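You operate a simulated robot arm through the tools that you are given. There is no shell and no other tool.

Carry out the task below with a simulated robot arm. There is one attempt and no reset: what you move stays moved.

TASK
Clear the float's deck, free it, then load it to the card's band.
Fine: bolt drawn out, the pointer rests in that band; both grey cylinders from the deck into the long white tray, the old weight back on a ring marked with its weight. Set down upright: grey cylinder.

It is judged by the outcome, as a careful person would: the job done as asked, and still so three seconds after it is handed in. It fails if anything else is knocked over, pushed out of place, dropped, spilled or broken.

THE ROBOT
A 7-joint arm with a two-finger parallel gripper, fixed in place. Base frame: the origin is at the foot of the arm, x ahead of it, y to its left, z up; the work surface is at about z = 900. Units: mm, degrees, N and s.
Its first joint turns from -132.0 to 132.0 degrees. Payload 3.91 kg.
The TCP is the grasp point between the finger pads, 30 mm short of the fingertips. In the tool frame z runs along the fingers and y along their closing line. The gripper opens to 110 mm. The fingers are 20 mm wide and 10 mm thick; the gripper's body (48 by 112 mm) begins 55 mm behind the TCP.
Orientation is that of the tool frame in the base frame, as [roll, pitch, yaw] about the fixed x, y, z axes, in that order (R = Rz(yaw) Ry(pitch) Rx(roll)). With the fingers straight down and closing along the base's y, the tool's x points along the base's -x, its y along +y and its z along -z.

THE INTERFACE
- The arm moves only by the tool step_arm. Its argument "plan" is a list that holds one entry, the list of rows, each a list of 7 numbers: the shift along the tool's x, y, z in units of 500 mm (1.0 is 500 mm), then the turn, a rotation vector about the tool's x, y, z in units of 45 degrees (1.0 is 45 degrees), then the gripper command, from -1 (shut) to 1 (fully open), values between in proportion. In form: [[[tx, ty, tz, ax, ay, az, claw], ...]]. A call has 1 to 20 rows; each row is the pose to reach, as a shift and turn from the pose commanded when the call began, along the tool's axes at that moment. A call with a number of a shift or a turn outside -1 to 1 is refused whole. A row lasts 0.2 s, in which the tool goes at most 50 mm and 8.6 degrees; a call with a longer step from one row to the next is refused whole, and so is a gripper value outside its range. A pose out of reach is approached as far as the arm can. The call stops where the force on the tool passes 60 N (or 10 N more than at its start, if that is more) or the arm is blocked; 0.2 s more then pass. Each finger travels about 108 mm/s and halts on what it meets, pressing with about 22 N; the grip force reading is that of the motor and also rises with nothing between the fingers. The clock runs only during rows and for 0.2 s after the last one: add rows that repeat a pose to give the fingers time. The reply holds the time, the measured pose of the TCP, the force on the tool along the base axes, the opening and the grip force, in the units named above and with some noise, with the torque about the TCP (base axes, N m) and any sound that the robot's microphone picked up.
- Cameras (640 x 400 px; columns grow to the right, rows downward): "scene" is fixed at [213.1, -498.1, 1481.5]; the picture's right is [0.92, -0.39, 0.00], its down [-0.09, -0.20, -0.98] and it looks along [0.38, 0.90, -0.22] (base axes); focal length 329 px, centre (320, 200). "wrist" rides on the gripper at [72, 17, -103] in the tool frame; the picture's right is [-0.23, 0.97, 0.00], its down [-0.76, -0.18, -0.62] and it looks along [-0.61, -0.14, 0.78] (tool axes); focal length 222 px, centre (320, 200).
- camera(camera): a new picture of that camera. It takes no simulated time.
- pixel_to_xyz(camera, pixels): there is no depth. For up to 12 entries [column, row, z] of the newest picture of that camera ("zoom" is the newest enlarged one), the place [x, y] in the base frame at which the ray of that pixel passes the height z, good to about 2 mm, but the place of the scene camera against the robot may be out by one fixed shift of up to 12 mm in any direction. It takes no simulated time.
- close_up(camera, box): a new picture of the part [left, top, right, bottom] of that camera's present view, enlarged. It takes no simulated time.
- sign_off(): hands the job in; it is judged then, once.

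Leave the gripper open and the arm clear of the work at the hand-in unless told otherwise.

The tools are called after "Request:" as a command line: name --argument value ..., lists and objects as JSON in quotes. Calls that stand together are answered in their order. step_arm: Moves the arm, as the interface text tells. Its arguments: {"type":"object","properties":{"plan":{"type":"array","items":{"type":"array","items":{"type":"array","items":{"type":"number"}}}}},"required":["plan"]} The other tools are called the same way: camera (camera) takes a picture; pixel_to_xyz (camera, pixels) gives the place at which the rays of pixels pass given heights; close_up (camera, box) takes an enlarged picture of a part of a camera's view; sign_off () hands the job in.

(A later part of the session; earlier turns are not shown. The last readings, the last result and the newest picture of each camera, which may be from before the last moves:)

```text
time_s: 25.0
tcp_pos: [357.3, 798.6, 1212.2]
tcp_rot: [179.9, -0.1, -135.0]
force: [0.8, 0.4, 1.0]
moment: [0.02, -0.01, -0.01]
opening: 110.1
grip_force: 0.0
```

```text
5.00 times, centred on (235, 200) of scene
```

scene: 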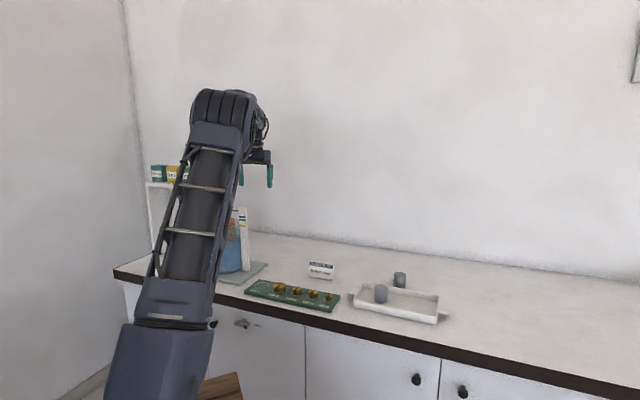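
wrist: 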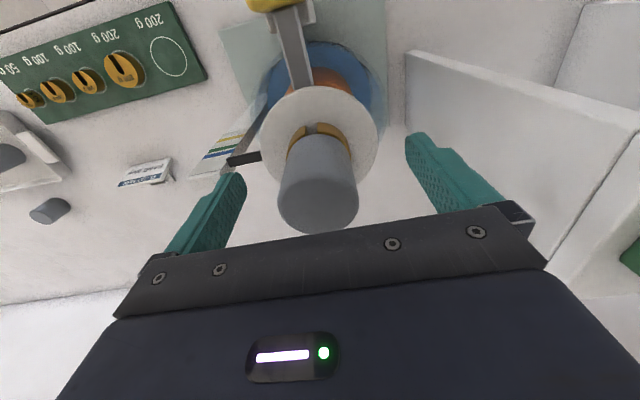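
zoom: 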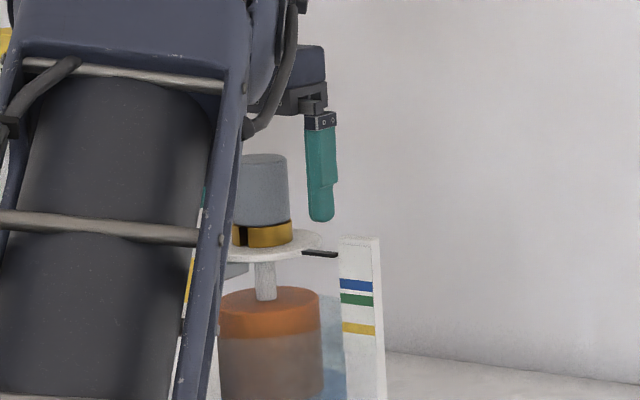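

Cylinder is between the fingers (px 318,193), tips just above the brass weight. Close, then lift 60 mm.

Request:
step_arm --plan '[[[0, 0, 0, 0, 0, 0, -1], [0, 0, 0, 0, 0, 0, -1], [0, 0, 0, 0, 0, 0, -1], [0, 0, 0, 0, 0, 0, -1], [0, 0, -0.01, 0, 0, 0, -1], [0, 0, -0.04, 0, 0, 0, -1], [0, 0, -0.1, 0, 0, 0, -1], [0, 0, -0.16, 0, 0, 0, -1]]]'

Request:
camera --camera "wrist"

Request:
close_up --camera "wrist" --box '[220, 40, 420, 190]'

```text
time_s: 26.8
tcp_pos: [356.8, 797.3, 1292.9]
tcp_rot: [-180.0, -0.1, -135.0]
force: [-0.5, -0.1, -2.4]
moment: [-0.01, 0.01, 0.02]
opening: 43.2
grip_force: 21.9
```

```text
taken
```

wrist: 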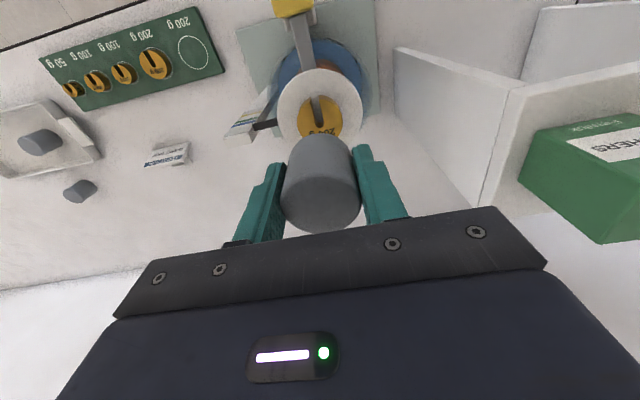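

```text
2.67 times, centred on (320, 115) of wrist
```

zoom: 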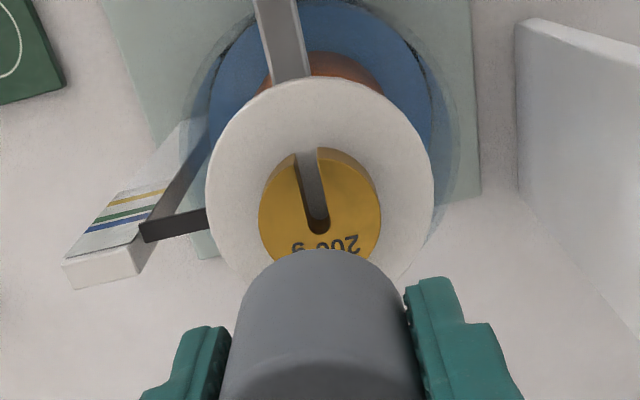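

The old weight reads "200 g". The second cylinder is held; carry it towards the tray.

Request:
step_arm --plan '[[[0, -0.09, 0, 0, 0, 0, -1], [0, -0.18, 0, 0, 0, 0, -1], [0, -0.27, 0, 0, 0, 0, -1], [0, -0.355, 0.03, 0, 0, 0, -1], [0, -0.44, 0.06, 0, 0, 0, -1], [0, -0.525, 0.09, 0, 0, 0, -1], [0, -0.61, 0.12, 0, 0, 0, -1], [0, -0.695, 0.15, 0, 0, 0, -1], [0, -0.78, 0.18, 0, 0, 0, -1], [0, -0.865, 0.21, 0, 0, 0, -1], [0, -0.95, 0.24, 0, 0, 0, -1]]]'

```text
time_s: 29.2
tcp_pos: [696.7, 463.3, 1172.3]
tcp_rot: [179.9, -0.1, -134.9]
force: [-1.0, 1.1, -1.8]
moment: [-0.05, -0.07, -0.02]
opening: 43.4
grip_force: 22.1
```

Continue to above the second spot (861,268) in the tray, staying well above the first cylinder.

Request:
step_arm --plan '[[[0.008, -0.09, 0.02, 0, 0, 0, -1], [0.016, -0.18, 0.04, 0, 0, 0, -1], [0.024, -0.27, 0.06, 0, 0, 0, -1], [0.032, -0.36, 0.08, 0, 0, 0, -1], [0.04, -0.44, 0.12, 0, 0, 0, -1], [0.044, -0.509, 0.18, 0, 0, 0, -1], [0.044, -0.509, 0.25, 0, 0, 0, -1], [0.044, -0.509, 0.32, 0, 0, 0, -1]]]'

Request:
camera --camera "wrist"

Request:
close_up --camera "scene" --box '[340, 230, 460, 330]'

```text
time_s: 31.0
tcp_pos: [860.2, 267.8, 1012.3]
tcp_rot: [180.0, 0.0, -134.8]
force: [-0.9, 0.2, -2.0]
moment: [0.02, -0.02, 0.0]
opening: 43.4
grip_force: 22.4
```

```text
taken
```

wrist: 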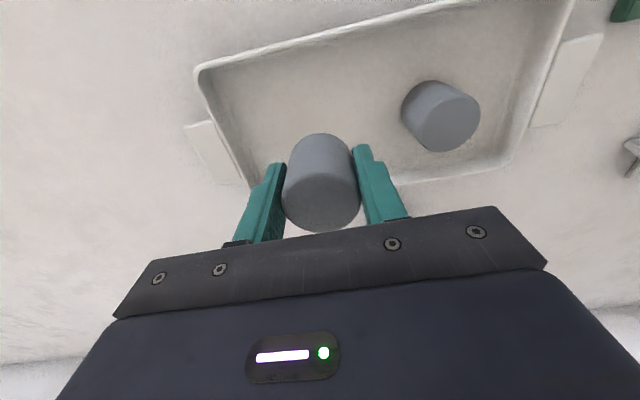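

```text
4.00 times, centred on (400, 280) of scene
```

zoom: 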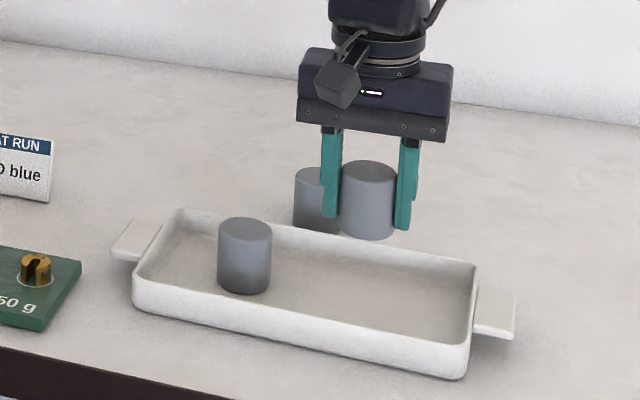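

Check rim corners against the held cylinder from this view.

Request:
pixel_to_xyz --camera "wrist" --pixels '[[197, 70, 930], [250, 186, 930], [513, 165, 930], [575, 0, 930], [440, 118, 955]]'

```text
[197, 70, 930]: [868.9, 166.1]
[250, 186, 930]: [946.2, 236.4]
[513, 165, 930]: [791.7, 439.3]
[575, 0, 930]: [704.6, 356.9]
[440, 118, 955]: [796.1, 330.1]
```

Clear of the walls. Lower to about 951, then in small steps.

Request:
step_arm --plan '[[[0, 0, 0.05, 0, 0, 0, -1], [0, 0, 0.1, 0, 0, 0, -1], [0, 0, 0.118, 0, 0, 0, -1], [0, 0, 0.122, 0, 0, 0, -1]]]'

Request:
step_arm --plan '[[[0, 0, 0.003, 0, 0, 0, -1], [0, 0, 0.006, 0, 0, 0, -1]]]'

Request:
step_arm --plan '[[[0, 0, 0.002, 0, 0, 0, -1], [0, 0, 0.004, 0, 0, 0, -1]]]'

```text
time_s: 32.0
tcp_pos: [859.4, 269.4, 950.2]
tcp_rot: [-179.9, -0.1, -134.9]
force: [-0.1, 0.3, -2.3]
moment: [-0.03, 0.02, 0.0]
opening: 43.3
grip_force: 21.8
```

```text
time_s: 32.6
tcp_pos: [860.0, 266.9, 949.4]
tcp_rot: [179.9, 0.0, -135.0]
force: [0.4, -0.8, -1.3]
moment: [0.01, 0.0, 0.01]
opening: 43.5
grip_force: 22.1
```

```text
time_s: 33.2
tcp_pos: [859.1, 266.8, 947.4]
tcp_rot: [-180.0, 0.0, -134.9]
force: [-0.1, -0.1, -1.6]
moment: [-0.01, 0.0, -0.01]
opening: 43.3
grip_force: 21.7
```

No contact yet (force ≈-1.6). Continue down.

Request:
step_arm --plan '[[[0, 0, 0.002, 0, 0, 0, -1], [0, 0, 0.004, 0, 0, 0, -1]]]'

Request:
step_arm --plan '[[[0, 0, 0.002, 0, 0, 0, -1], [0, 0, 0.003, 0, 0, 0, -1]]]'

```text
time_s: 33.8
tcp_pos: [858.7, 267.8, 942.7]
tcp_rot: [-180.0, 0.0, -134.8]
force: [-0.6, 0.2, -2.0]
moment: [0.0, 0.02, 0.0]
opening: 43.7
grip_force: 22.0
```

```text
time_s: 34.4
tcp_pos: [859.6, 267.7, 942.6]
tcp_rot: [-180.0, 0.1, -134.9]
force: [-1.1, 1.0, 2.3]
moment: [0.07, 0.04, 0.0]
opening: 43.5
grip_force: 22.6
```

Force rose by ~4 N: it's touching the tray floor. Open gently.

Request:
step_arm --plan '[[[0, 0, 0, 0, 0, 0, -0.15], [0, 0, 0, 0, 0, 0, 0.0], [0, 0, 0, 0, 0, 0, 0.15], [0, 0, 0, 0, 0, 0, 0.15]]]'

Request:
close_up --camera "scene" --box '[350, 250, 450, 320]'

```text
time_s: 35.4
tcp_pos: [859.2, 266.9, 942.8]
tcp_rot: [-180.0, 0.0, -134.9]
force: [-0.2, 0.1, 0.3]
moment: [0.03, -0.03, 0.03]
opening: 63.2
grip_force: 0.0
```

```text
5.71 times, centred on (400, 285) of scene
```

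zoom: 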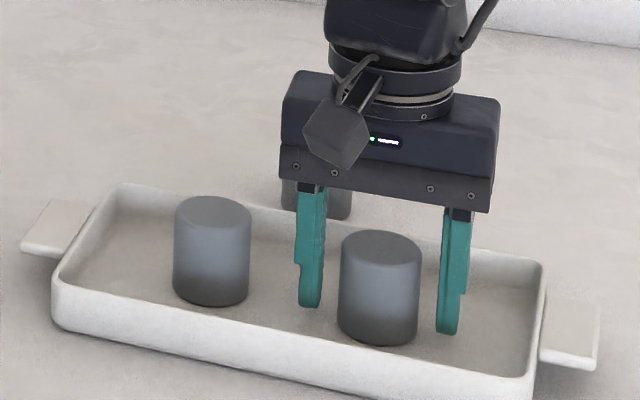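

Both cylinders stand upright in the tray. Lift out straight up and head back to the deck.

Request:
step_arm --plan '[[[0, 0, -0.06, 0, 0, 0, 0.15], [0, 0, -0.15, 0, 0, 0, 0.15], [0, 0, -0.24, 0, 0, 0, 0.15], [0, 0.07, -0.3, 0, 0, 0, 0.5], [0, 0.155, -0.33, 0, 0, 0, 1], [0, 0.24, -0.36, 0, 0, 0, 1], [0, 0.325, -0.39, 0, 0, 0, 1], [0, 0.41, -0.42, 0, 0, 0, 1], [0, 0.495, -0.45, 0, 0, 0, 1], [0, 0.58, -0.48, 0, 0, 0, 1], [0, 0.665, -0.51, 0, 0, 0, 1], [0, 0.75, -0.54, 0, 0, 0, 1], [0, 0.835, -0.57, 0, 0, 0, 1], [0, 0.92, -0.6, 0, 0, 0, 1], [0, 1.0, -0.62, 0, 0, 0, 1]]]'

Request:
camera --camera "wrist"

Request:
close_up --camera "wrist" --box '[340, 0, 640, 200]'

```text
time_s: 38.6
tcp_pos: [506.7, 619.5, 1255.0]
tcp_rot: [-180.0, 0.0, -135.0]
force: [1.1, -0.2, 0.2]
moment: [0.03, 0.08, 0.0]
opening: 109.9
grip_force: 0.0
```

```text
taken
```

wrist: 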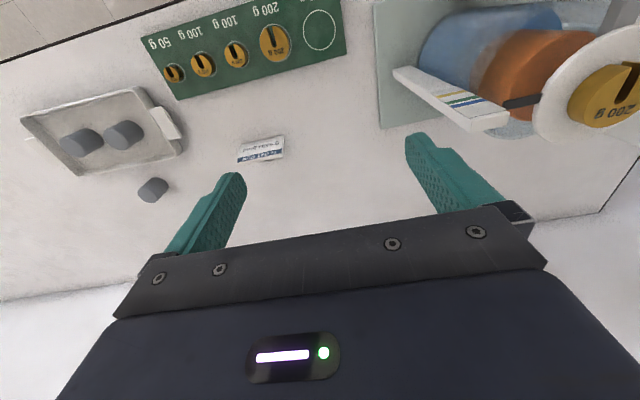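

```text
2.00 times, centred on (490, 100) of wrist
```

zoom: 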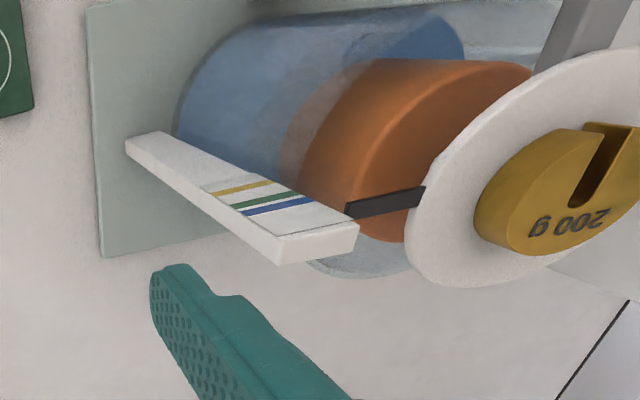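

Now over to the old weight at (360,798), staying at z≈1250 first.

Request:
step_arm --plan '[[[-0.009, 0.09, 0, 0, 0, 0, 1], [-0.018, 0.18, 0, 0, 0, 0, 1], [-0.027, 0.27, 0, 0, 0, 0, 1], [-0.036, 0.36, 0, 0, 0, 0, 1], [-0.045, 0.44, 0, 0, 0, 0, 0.5], [-0.045, 0.46, 0.03, 0, 0, 0, 0.5]]]'

Request:
camera --camera "wrist"

Request:
close_up --camera "wrist" --box '[220, 50, 420, 200]'

```text
time_s: 40.0
tcp_pos: [359.0, 798.9, 1239.9]
tcp_rot: [179.9, -0.1, -135.0]
force: [0.5, -0.4, -0.1]
moment: [0.04, 0.0, -0.01]
opening: 82.6
grip_force: 0.1
```

```text
taken
```

wrist: 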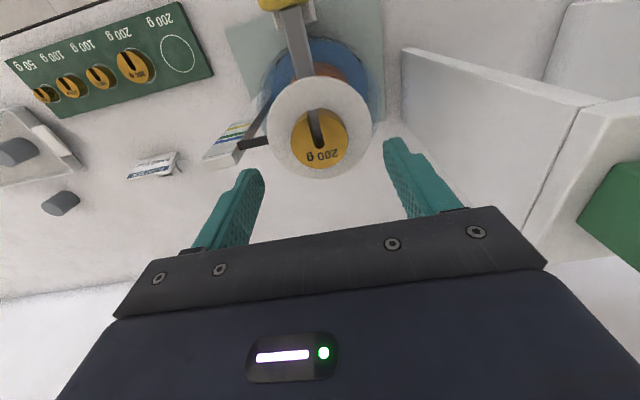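

```text
2.67 times, centred on (320, 125) of wrist
```

zoom: 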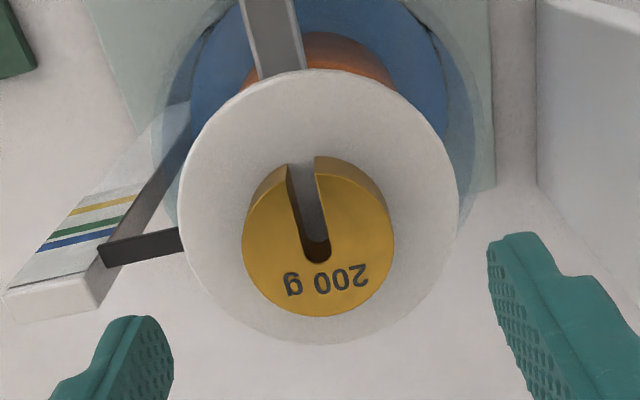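

Weight top's centre ≈px (319.3,141), deck centre ≈(319.6,127.6). Get positions.

Request:
pixel_to_xyz --camera "wrist" --pixels '[[319.3, 141, 1165], [319.3, 141, 1172], [319.3, 141, 1180], [319.6, 127.6, 1140], [319.6, 127.6, 1147], [319.6, 127.6, 1155], [290.7, 141, 1172], [347.8, 141, 1172]]'

```text
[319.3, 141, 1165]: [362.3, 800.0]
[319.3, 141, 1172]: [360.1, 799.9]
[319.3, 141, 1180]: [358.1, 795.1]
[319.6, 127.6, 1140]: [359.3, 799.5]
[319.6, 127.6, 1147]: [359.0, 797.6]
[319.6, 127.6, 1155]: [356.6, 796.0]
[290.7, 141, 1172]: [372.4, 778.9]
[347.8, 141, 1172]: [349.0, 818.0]
```

The old weight is ≈46 mm wide, top ≈1173, and roughly 17 mm thick, so the deck is ≈1156. Lower to TCP z≈1192 (tips ≈1162) and check the gap.

Request:
step_arm --plan '[[[0, 0, 0.04, 0, 0, 0, 0.3], [0, 0, 0.07, 0, 0, 0, 0.2], [0, 0, 0.09, 0, 0, 0, 0.2], [0, 0, 0.096, 0, 0, 0, 0.2]]]'

Request:
close_up --camera "scene" --box '[200, 180, 260, 230]'

Request:
close_up --camera "wrist" --box '[220, 80, 420, 230]'

```text
time_s: 41.0
tcp_pos: [357.4, 798.5, 1191.0]
tcp_rot: [180.0, 0.1, -134.9]
force: [0.2, 0.1, -0.3]
moment: [-0.02, -0.02, 0.0]
opening: 65.9
grip_force: 0.1
```

```text
8.00 times, centred on (230, 205) of scene
```

zoom: 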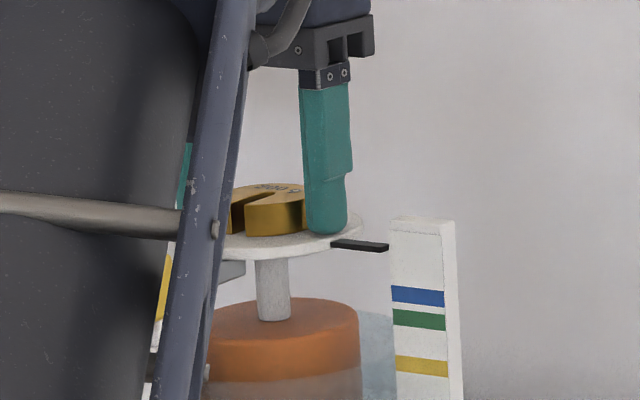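

```text
2.67 times, centred on (320, 155) of wrist
```

zoom: 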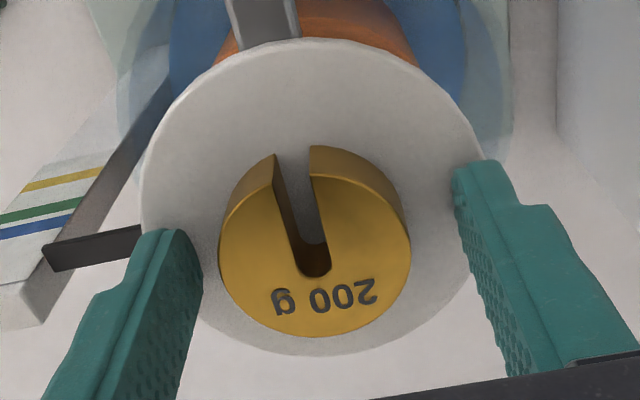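

Tips are very near deck level with no force. I'll raise 2 mm, then close on the weight.

Request:
step_arm --plan '[[[0, 0, -0.003, 0, 0, 0, 0.2], [0, 0, -0.003, 0, 0, 0, -1], [0, 0, -0.003, 0, 0, 0, -1], [0, 0, -0.003, 0, 0, 0, -1], [0, 0, -0.003, 0, 0, 0, -1]]]'

Request:
close_up --camera "wrist" --box '[220, 80, 420, 230]'

Request:
close_up --camera "scene" --box '[200, 180, 260, 230]'

```text
time_s: 42.2
tcp_pos: [356.4, 799.2, 1192.6]
tcp_rot: [180.0, 0.0, -134.8]
force: [-0.2, 0.0, -0.2]
moment: [0.05, -0.03, -0.01]
opening: 44.9
grip_force: 21.8
```

```text
2.67 times, centred on (320, 155) of wrist
```

zoom: 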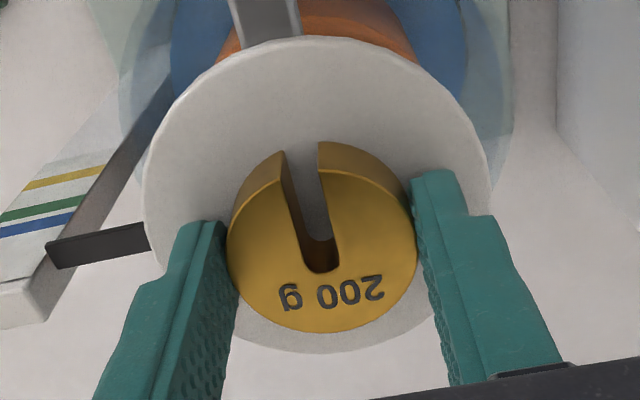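

```text
8.00 times, centred on (230, 205) of scene
```

zoom: 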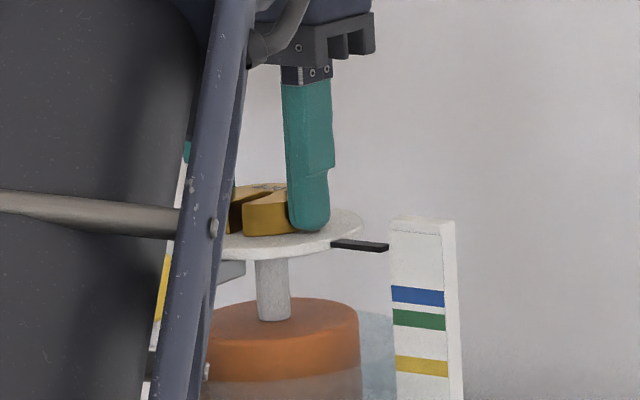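

Gripped (45 mm). Lift gently, and carry towards the free ring, holding height.

Request:
step_arm --plan '[[[0, 0, -0.01, 0, 0, 0, -1], [0, 0, -0.05, 0, 0, 0, -1], [0, 0, -0.12, 0, 0, 0, -1], [0.032, -0.085, -0.12, 0, 0, 0, -1], [0.064, -0.17, -0.12, 0, 0, 0, -1], [0.096, -0.255, -0.12, 0, 0, 0, -1], [0.128, -0.34, -0.1, 0, 0, 0, -1], [0.155, -0.42, -0.06, 0, 0, 0, -1]]]'

Request:
camera --camera "wrist"

Request:
camera --camera "scene"

```text
time_s: 44.0
tcp_pos: [450.3, 599.2, 1218.8]
tcp_rot: [-179.9, 0.0, -134.8]
force: [-1.4, 0.3, -2.3]
moment: [-0.03, -0.02, 0.0]
opening: 45.3
grip_force: 21.8
```

```text
taken
```

wrist: 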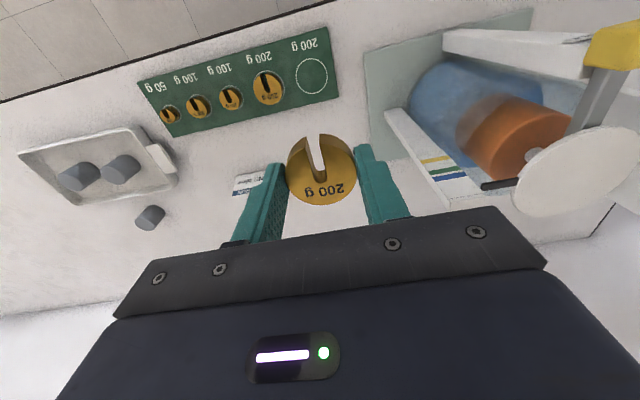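

```text
taken
```

scene: 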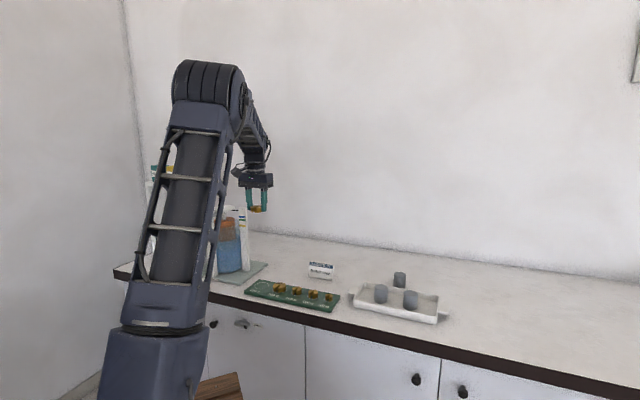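

The weight is held securely. Enlarge the board to measure the free ring and the weights.

Request:
close_up --camera "wrist" --box '[130, 20, 350, 145]'

Request:
close_up --camera "wrist" --box '[360, 0, 640, 220]'

```text
2.91 times, centred on (240, 82) of wrist
```

zoom: 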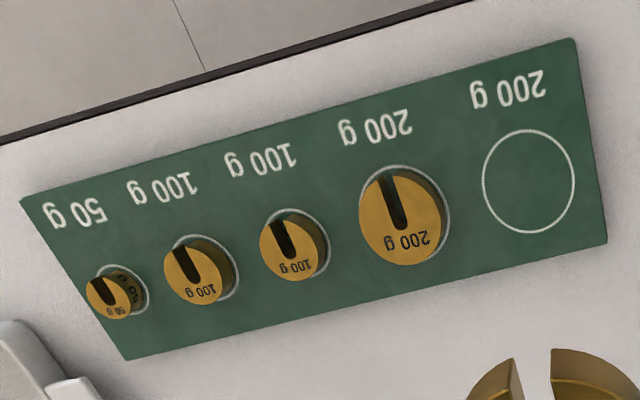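

```text
1.82 times, centred on (500, 110) of wrist
```

zoom: 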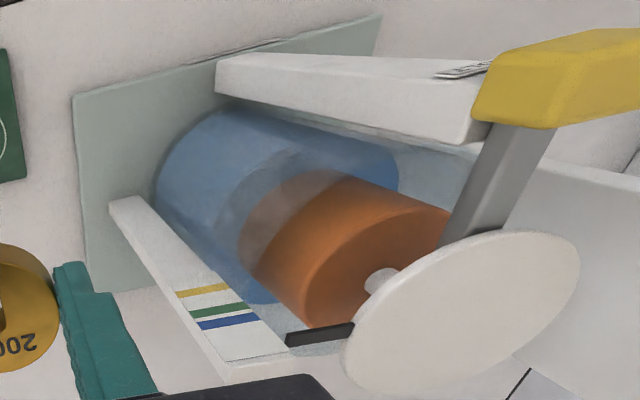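

Ring centre at zoom (528,181) → px (311.5,76). Locate ring and weights.

Request:
pixel_to_xyz --camera "wrist" --pixels '[[311.5, 76, 912], [311.5, 76, 912], [267.8, 86.5, 925], [229.5, 98.5, 923], [197, 108, 923], [167.5, 118, 920], [295.5, 79.5, 912], [327.5, 72.5, 912], [335, 96.5, 912], [326.5, 27.5, 912]]'

```text
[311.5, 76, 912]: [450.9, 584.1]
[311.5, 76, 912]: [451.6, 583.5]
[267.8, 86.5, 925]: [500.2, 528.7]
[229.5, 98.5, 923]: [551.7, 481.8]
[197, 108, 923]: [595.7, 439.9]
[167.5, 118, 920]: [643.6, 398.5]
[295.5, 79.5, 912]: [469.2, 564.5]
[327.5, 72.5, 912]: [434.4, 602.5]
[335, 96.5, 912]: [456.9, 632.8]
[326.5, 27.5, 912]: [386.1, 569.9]
```

Ring centre ≈(451,584), ring ≈51 mm wide; the weight sits centred at the TCP. Move over the ring and down to z≈1030, then re-measure.

Request:
step_arm --plan '[[[0.01, -0.011, 0.04, 0, 0, 0, -1], [0.02, -0.022, 0.12, 0, 0, 0, -1], [0.02, -0.022, 0.2, 0, 0, 0, -1], [0.02, -0.022, 0.28, 0, 0, 0, -1], [0.02, -0.022, 0.36, 0, 0, 0, -1], [0.02, -0.022, 0.38, 0, 0, 0, -1]]]'

Request:
camera --camera "wrist"

Request:
close_up --camera "wrist" --box '[200, 60, 440, 240]'

```text
time_s: 45.4
tcp_pos: [454.0, 582.6, 1031.9]
tcp_rot: [-179.9, 0.0, -134.9]
force: [0.6, 0.3, -1.6]
moment: [-0.04, -0.01, -0.02]
opening: 45.0
grip_force: 21.9
```

```text
taken
```

wrist: 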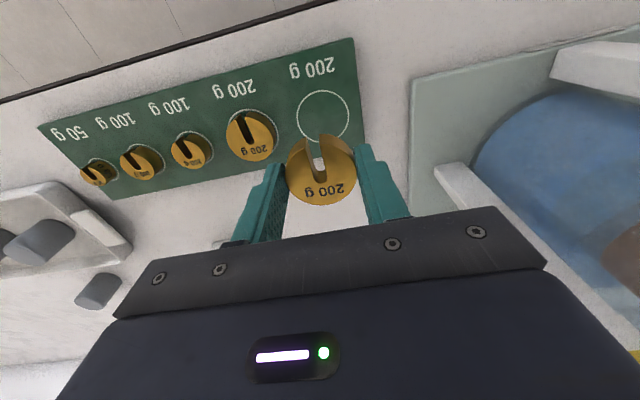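

```text
2.22 times, centred on (320, 150) of wrist
```

zoom: 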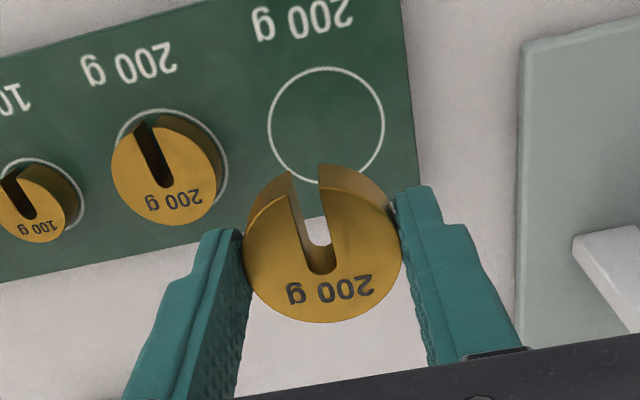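

Ring is now centred at zoom (325.5,125.5) → px (322.5,116.4).

Request:
pixel_to_xyz --camera "wrist" --pixels '[[322.5, 116.4, 908], [322.5, 116.4, 912], [322.5, 116.4, 916], [322.5, 116.4, 912], [322.5, 116.4, 912], [296, 118, 912], [349, 114, 912]]'

```text
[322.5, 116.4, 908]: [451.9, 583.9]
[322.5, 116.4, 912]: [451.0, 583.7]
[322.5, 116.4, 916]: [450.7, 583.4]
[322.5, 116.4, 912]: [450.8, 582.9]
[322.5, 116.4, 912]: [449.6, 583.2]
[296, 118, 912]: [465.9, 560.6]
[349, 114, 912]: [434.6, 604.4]
```

Ring is offset (+2.4,+3.0) mm in the tool frame from beneath the TCP. Correct and descend to z≈957.

Request:
step_arm --plan '[[[0.005, 0.006, 0.03, 0, 0, 0, -1], [0.005, 0.006, 0.09, 0, 0, 0, -1], [0.005, 0.006, 0.14, 0, 0, 0, -1], [0.005, 0.006, 0.15, 0, 0, 0, -1]]]'

Request:
close_up --camera "wrist" --box '[200, 60, 440, 240]'

Request:
close_up --camera "scene" --box '[235, 250, 315, 310]'

```text
time_s: 46.4
tcp_pos: [450.7, 582.5, 956.1]
tcp_rot: [-180.0, 0.0, -134.9]
force: [-0.2, 0.9, -1.7]
moment: [0.03, 0.01, -0.01]
opening: 45.2
grip_force: 22.5
```

```text
2.22 times, centred on (320, 150) of wrist
```

zoom: 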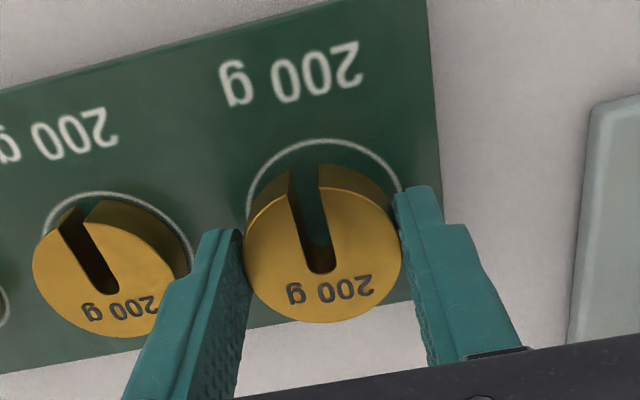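

```text
6.67 times, centred on (275, 280) of scene
```

zoom: 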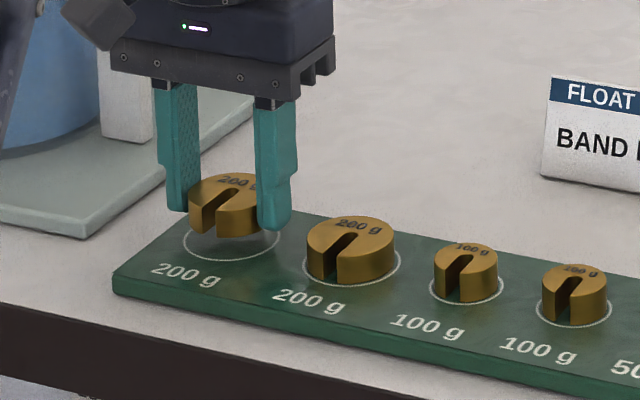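

Alignment looks right: the weight is over the ring, ~10 mm above. Lower in small steps.

Request:
step_arm --plan '[[[0, 0, 0.004, 0, 0, 0, -1], [0, 0, 0.008, 0, 0, 0, -1], [0, 0, 0.01, 0, 0, 0, -1]]]'

Request:
step_arm --plan '[[[0, 0, 0.002, 0, 0, 0, -1], [0, 0, 0.004, 0, 0, 0, -1]]]'

```text
time_s: 47.2
tcp_pos: [448.8, 580.9, 952.4]
tcp_rot: [180.0, 0.0, -134.9]
force: [0.3, -0.2, -1.5]
moment: [-0.02, 0.01, 0.01]
opening: 45.1
grip_force: 21.9
```

```text
time_s: 47.8
tcp_pos: [450.2, 580.2, 949.5]
tcp_rot: [-180.0, 0.0, -135.0]
force: [0.5, 0.4, -1.8]
moment: [-0.04, -0.01, 0.02]
opening: 45.1
grip_force: 22.0
```

Request:
step_arm --plan '[[[0, 0, 0.002, 0, 0, 0, -1], [0, 0, 0.004, 0, 0, 0, -1]]]'

Request:
close_up --camera "wrist" --box '[200, 60, 440, 240]'

Request:
close_up --camera "scene" --box '[235, 250, 315, 310]'

```text
time_s: 48.4
tcp_pos: [451.2, 581.5, 947.6]
tcp_rot: [180.0, 0.0, -134.9]
force: [-0.8, 0.6, -2.4]
moment: [0.01, -0.01, 0.02]
opening: 45.1
grip_force: 22.0
```

```text
2.22 times, centred on (320, 150) of wrist
```

zoom: 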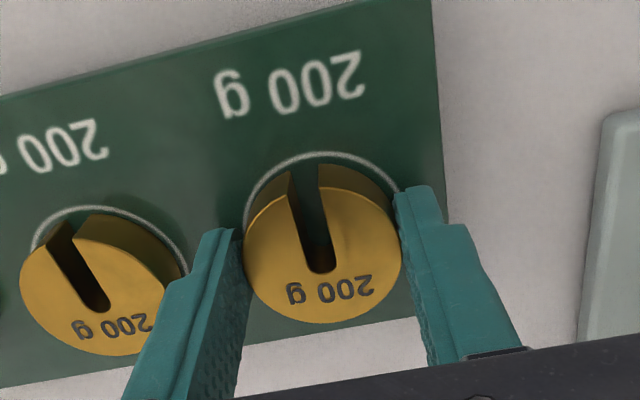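

```text
6.67 times, centred on (275, 280) of scene
```

zoom: 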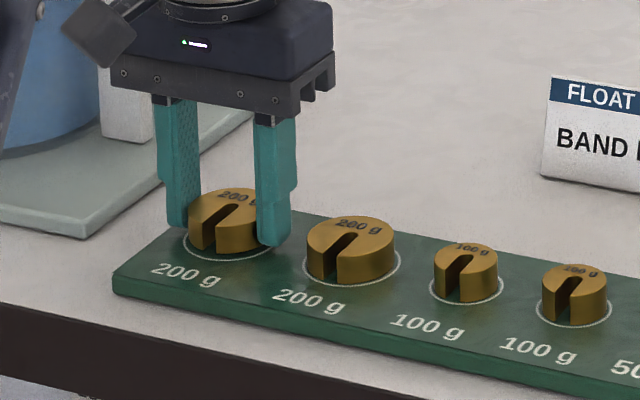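

Still a few mm above. Continue.

Request:
step_arm --plan '[[[0, 0, 0.002, 0, 0, 0, -1], [0, 0, 0.004, 0, 0, 0, -1]]]'

Request:
step_arm --plan '[[[0, 0, 0.002, 0, 0, 0, -1], [0, 0, 0.003, 0, 0, 0, -1]]]'

```text
time_s: 49.0
tcp_pos: [450.2, 581.7, 944.7]
tcp_rot: [179.9, 0.1, -134.9]
force: [-0.2, 0.3, -2.1]
moment: [0.03, 0.04, -0.01]
opening: 45.0
grip_force: 21.6
```

```text
time_s: 49.6
tcp_pos: [448.5, 580.3, 945.0]
tcp_rot: [180.0, 0.0, -134.9]
force: [0.7, 1.5, 1.7]
moment: [0.01, -0.06, 0.02]
opening: 45.1
grip_force: 22.2
```

Contact (force +3.8 N change) at z≈944.5. Release gently to 58 mm.

Request:
step_arm --plan '[[[0, 0, 0, 0, 0, 0, -0.12], [0, 0, 0, 0, 0, 0, 0.0], [0, 0, 0, 0, 0, 0, 0.06], [0, 0, 0, 0, 0, 0, 0.06], [0, 0, -0.02, 0, 0, 0, 0.06], [0, 0, -0.1, 0, 0, 0, 0.06], [0, 0, -0.2, 0, 0, 0, 0.06]]]'

Request:
camera --camera "wrist"

Request:
close_up --camera "scene" --box '[235, 250, 345, 320]'

```text
time_s: 51.2
tcp_pos: [450.0, 581.5, 1043.2]
tcp_rot: [-180.0, -0.1, -135.0]
force: [0.2, -0.6, -0.3]
moment: [0.0, -0.01, -0.03]
opening: 58.2
grip_force: 0.1
```

```text
taken
```

wrist: 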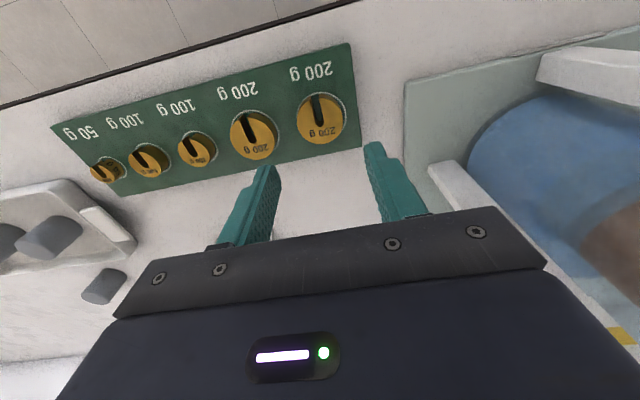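

```text
5.71 times, centred on (290, 285) of scene
```

zoom: 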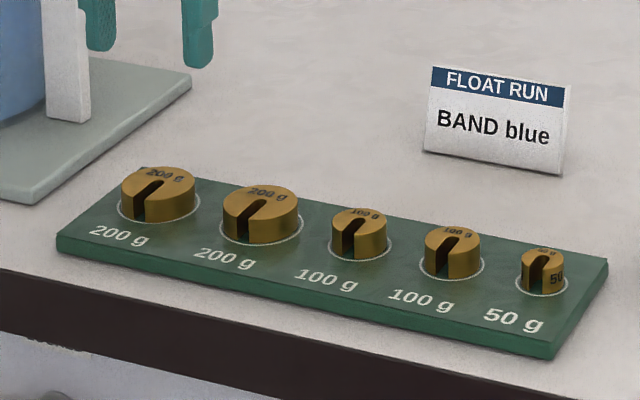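

The old weight is back on a 200 g ring. Quick check from the wrist view.

Request:
close_up --camera "wrist" --box '[70, 40, 370, 200]'

Request:
close_up --camera "scene" --box '[190, 170, 270, 290]'

```text
2.13 times, centred on (220, 120) of wrist
```

zoom: 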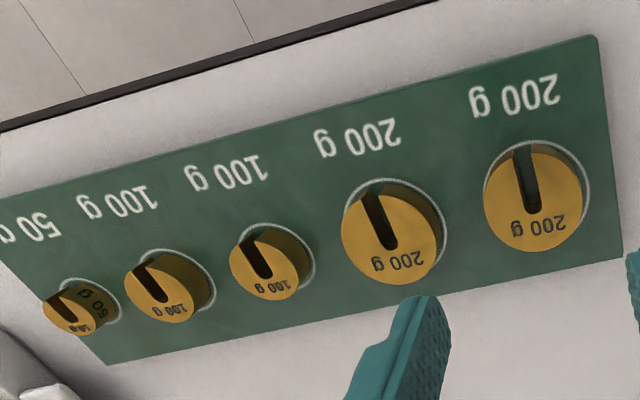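

```text
3.33 times, centred on (230, 230) of scene
```

zoom: 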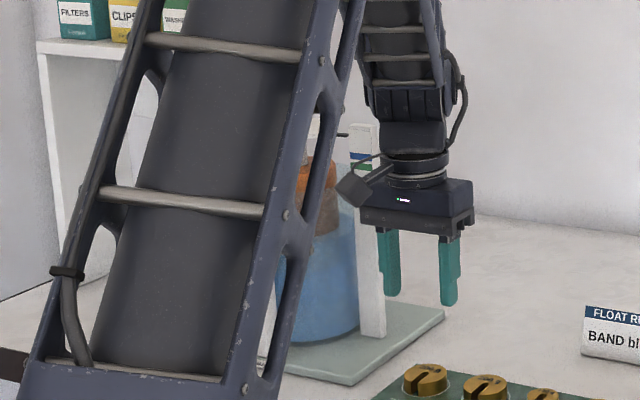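

Board is in order. Now the bolt: raise and move to view the knob from the robot's side, TCP about (270,690,1300).

Request:
step_arm --plan '[[[0, 0, -0.09, 0, 0, 0, 0.06], [0, 0, -0.18, 0, 0, 0, 0.06], [0, 0.03, -0.26, 0, 0, 0, 0.06], [0.02, 0.1, -0.32, 0, 0, 0, 0.3], [0.04, 0.18, -0.36, 0, 0, 0, 0.3], [0.06, 0.26, -0.4, 0, 0, 0, 0.3], [0.08, 0.33, -0.44, 0, 0, 0, 0.3], [0.1, 0.408, -0.46, 0, 0, 0, 0.3]]]'

Request:
camera --camera "wrist"

Request:
close_up --camera "wrist" --box '[220, 50, 460, 220]'

```text
time_s: 53.0
tcp_pos: [268.8, 691.3, 1275.0]
tcp_rot: [179.9, 0.0, -135.0]
force: [0.8, -0.7, -0.4]
moment: [0.05, 0.03, 0.0]
opening: 71.6
grip_force: 0.0
```

```text
taken
```

wrist: 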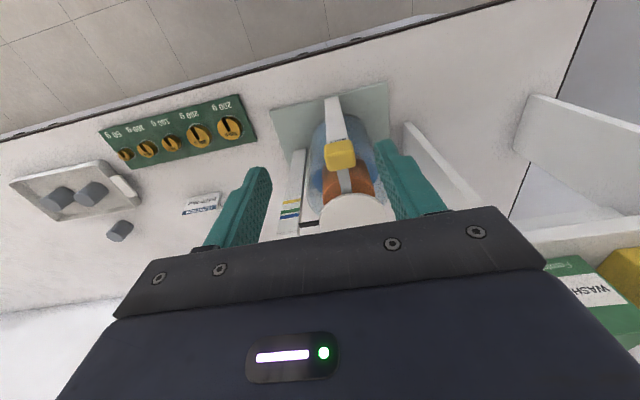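

```text
2.35 times, centred on (340, 135) of wrist
```

zoom: 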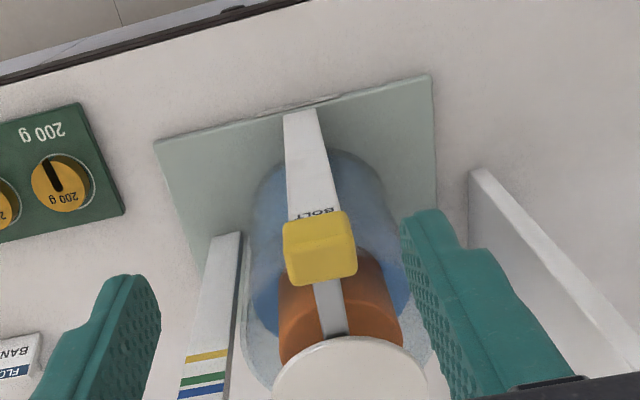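

I'll check the scene view for the knob's height too.

Request:
close_up --camera "scene" --box '[185, 180, 265, 240]'

Request:
close_up --camera "wrist" --box '[290, 90, 390, 220]'

Request:
pixel_to_xyz --camera "wrist" --pixels '[[340, 155, 1130], [340, 155, 1140], [340, 155, 1150], [340, 155, 1160]]'

```text
6.67 times, centred on (225, 210) of scene
```

zoom: 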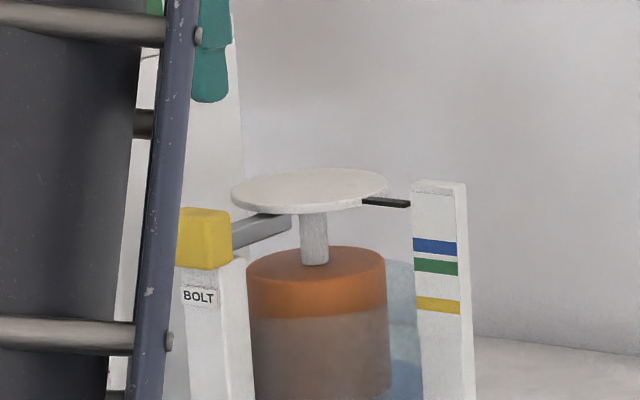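

```text
3.08 times, centred on (340, 155) of wrist
```

zoom: 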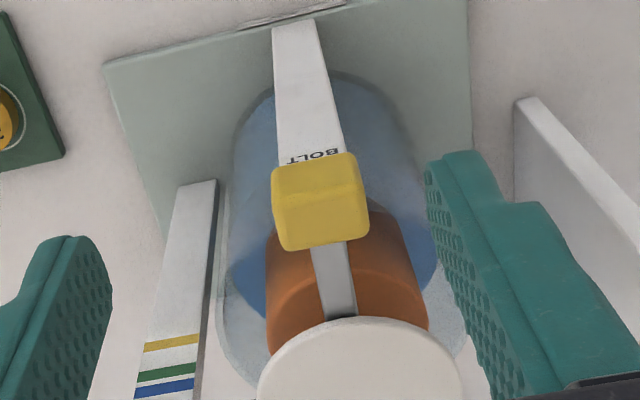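

```text
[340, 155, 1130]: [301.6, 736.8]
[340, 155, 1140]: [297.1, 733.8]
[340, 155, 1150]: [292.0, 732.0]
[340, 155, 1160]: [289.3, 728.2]
```

The scene view shows it well: the bolt's grey bar runs from the yellow knob on top of the "BOLT" post to beneath the deck. Knob centre ≈(292,732,1150). I'll go above it and look.

Request:
step_arm --plan '[[[-0.045, 0.0124, 0, 0, 0, 0, 0.3], [-0.0904, 0.0248, 0.02, 0, 0, 0, 0.3], [-0.0904, 0.0248, 0.09, 0, 0, 0, 0.3]]]'

Request:
camera --camera "wrist"

Request:
close_up --camera "wrist" --box '[230, 50, 410, 200]'

```text
time_s: 53.8
tcp_pos: [295.4, 731.3, 1231.1]
tcp_rot: [-179.9, -0.1, -134.9]
force: [0.0, -0.7, 0.0]
moment: [0.04, -0.01, 0.01]
opening: 71.2
grip_force: 0.0
```

```text
taken
```

wrist: 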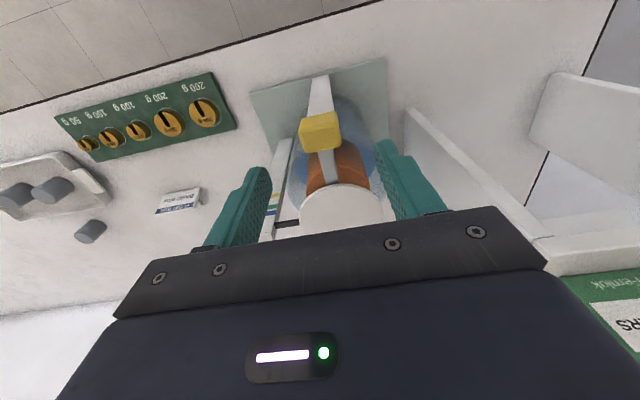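

```text
2.67 times, centred on (320, 125) of wrist
```

zoom: 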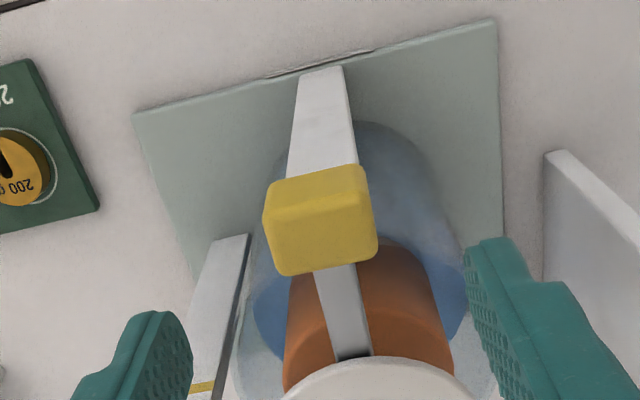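

The knob's top is centred under the grasp point (px 321.5,139). Descend to TCP z≈1158 with the fingers straddling the knob.

Request:
step_arm --plan '[[[0.002, 0.002, 0.05, 0, 0, 0, 0.3], [0.002, 0.002, 0.1, 0, 0, 0, 0.3], [0.002, 0.002, 0.146, 0, 0, 0, 0.3], [0.002, 0.002, 0.146, 0, 0, 0, 0.3]]]'

Request:
camera --camera "wrist"

Request:
close_up --camera "scene" --box '[185, 180, 265, 240]'

```text
time_s: 54.8
tcp_pos: [291.9, 730.4, 1156.6]
tcp_rot: [-179.9, 0.0, -135.0]
force: [0.9, -0.5, -1.0]
moment: [-0.01, 0.01, -0.04]
opening: 71.9
grip_force: 0.0
```

```text
taken
```

wrist: 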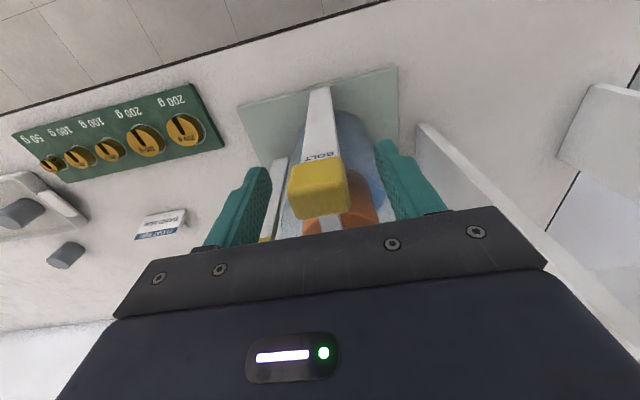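

```text
6.67 times, centred on (225, 210) of scene
```

zoom: 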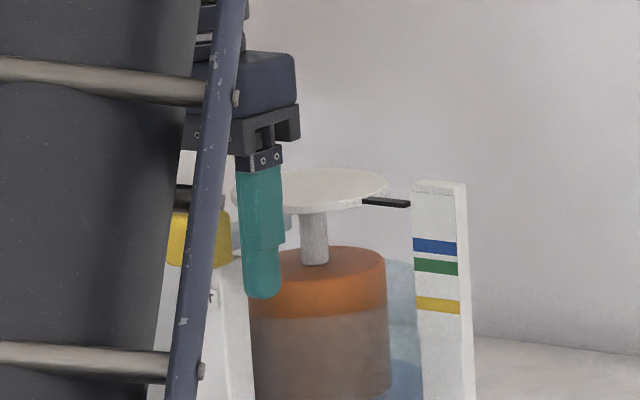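

The knob is between the fingers. Raise 6 mm so that tips stay near the knob's lower edge, then close.

Request:
step_arm --plan '[[[0, 0, -0.012, 0, 0, 0, 0.3], [0, 0, -0.012, 0, 0, 0, -1], [0, 0, -0.012, 0, 0, 0, -1], [0, 0, -0.012, 0, 0, 0, -1], [0, 0, -0.012, 0, 0, 0, -1]]]'

Request:
camera --camera "wrist"

Request:
close_up --camera "scene" --box '[185, 180, 265, 240]'

```text
time_s: 56.0
tcp_pos: [291.2, 730.1, 1163.5]
tcp_rot: [-180.0, -0.1, -135.0]
force: [4.9, -8.8, -2.2]
moment: [-0.01, -0.29, -0.11]
opening: 31.9
grip_force: 45.2
```

```text
taken
```

wrist: 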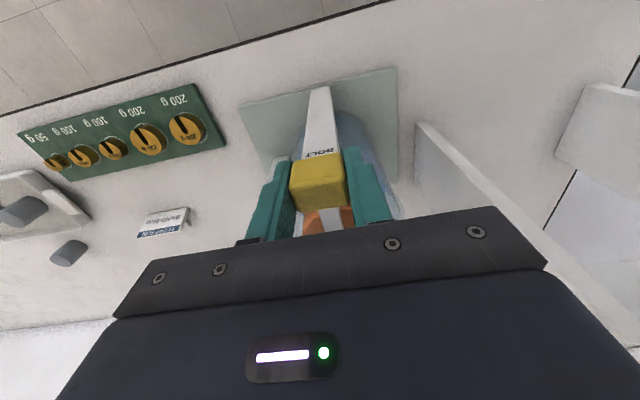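

```text
6.67 times, centred on (225, 210) of scene
```

zoom: 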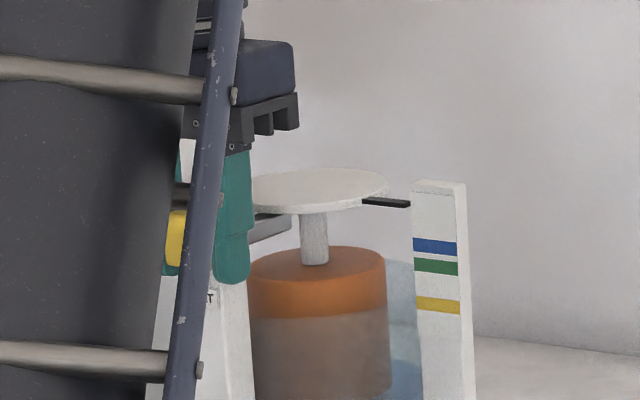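

Knob is gripped (32 mm). A sideways force of ~10 N says I'm ~1-2 mm off-centre; relieve that and start to draw the bolt outward (tool +x) by 10 mm.

Request:
step_arm --plan '[[[0, -0.002, 0, 0, 0, 0, -1], [0, -0.003, 0, 0, 0, 0, -1], [0.01, -0.003, 0, 0, 0, 0, -1], [0.02, -0.003, 0, 0, 0, 0, -1]]]'

Request:
camera --camera "wrist"

Request:
close_up --camera "scene" --box '[185, 180, 265, 240]'

```text
time_s: 57.0
tcp_pos: [284.5, 722.5, 1162.4]
tcp_rot: [179.9, 0.0, -135.0]
force: [-8.1, 7.1, -3.7]
moment: [-1.06, 0.9, -0.41]
opening: 31.9
grip_force: 45.4
```

```text
taken
```

wrist: 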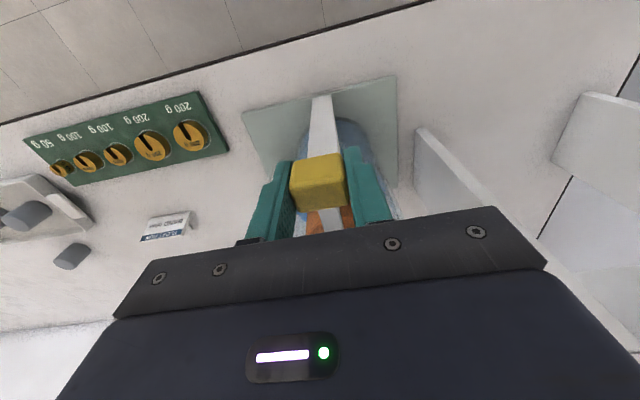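

```text
6.67 times, centred on (225, 210) of scene
```

zoom: 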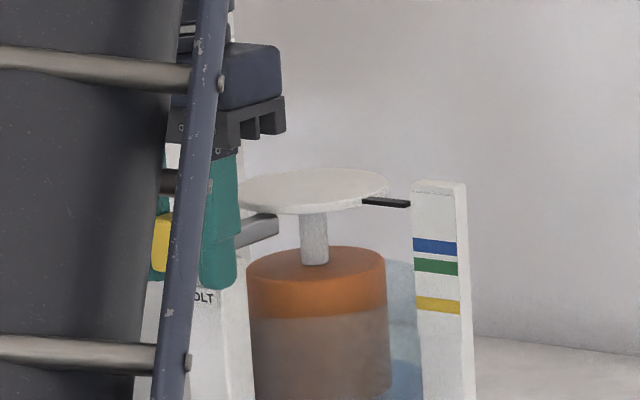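

The bolt slides freely; sideways force reversed, so I'll back off ~0.8 mm and continue drawing ~30 mm.

Request:
step_arm --plan '[[[0.01, 0.0015, 0, 0, 0, 0, -1], [0.025, 0.0015, 0, 0, 0, 0, -1], [0.04, 0.0015, 0, 0, 0, 0, -1], [0.055, 0.0015, 0, 0, 0, 0, -1]]]'

Request:
camera --camera "wrist"

Request:
close_up --camera "scene" --box '[185, 180, 265, 240]'

```text
time_s: 58.0
tcp_pos: [265.6, 705.1, 1161.8]
tcp_rot: [179.9, 0.1, -135.0]
force: [4.1, 43.9, 1.8]
moment: [0.3, -0.18, -0.01]
opening: 31.8
grip_force: 44.9
```

```text
taken
```

wrist: 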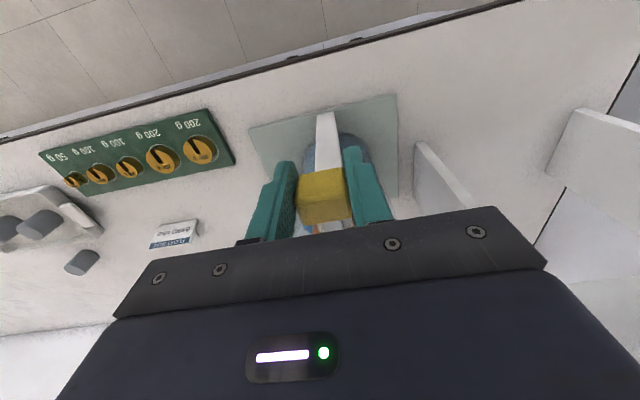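

```text
6.67 times, centred on (225, 210) of scene
```

zoom: 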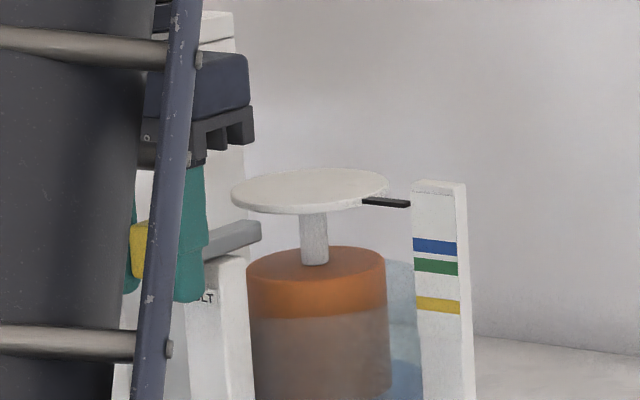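

There is now ~34 N resisting the pull and the knob has slipped slightly in the fingers — perhaps its stop, or misalignment. I'll open the fingers and look.

Request:
step_arm --plan '[[[-0.004, 0.002, 0, 0, 0, 0, -1], [-0.004, 0.002, 0, 0, 0, 0, 0.0], [-0.004, 0.002, 0, 0, 0, 0, 0.1], [-0.004, 0.002, 0, 0, 0, 0, 0.1]]]'

Request:
camera --camera "wrist"

Request:
close_up --camera "scene" --box '[185, 180, 265, 240]'

```text
time_s: 59.0
tcp_pos: [266.5, 706.5, 1162.2]
tcp_rot: [179.9, 0.0, -135.0]
force: [-1.0, 0.0, 0.4]
moment: [0.03, 0.0, 0.03]
opening: 60.4
grip_force: 0.0
```

```text
taken
```

wrist: 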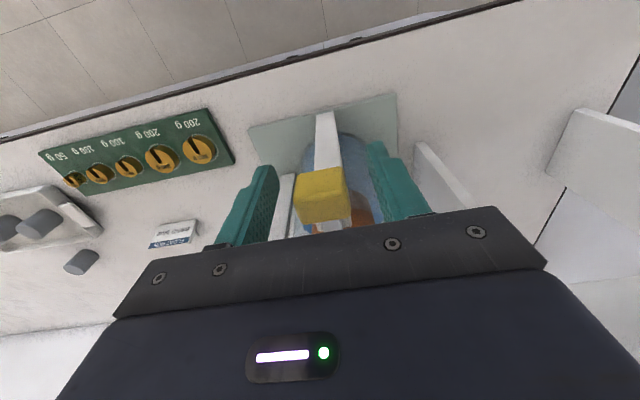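

```text
6.67 times, centred on (225, 210) of scene
```

zoom: 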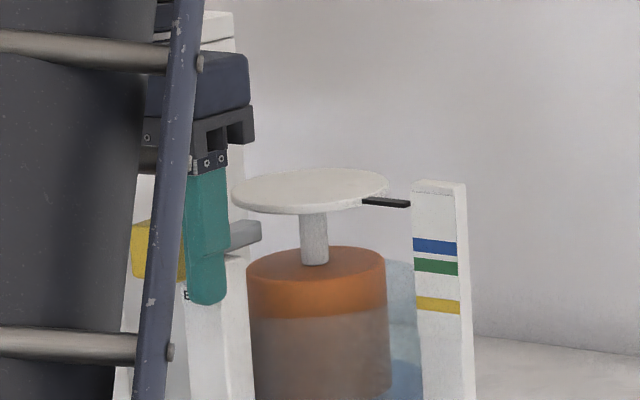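

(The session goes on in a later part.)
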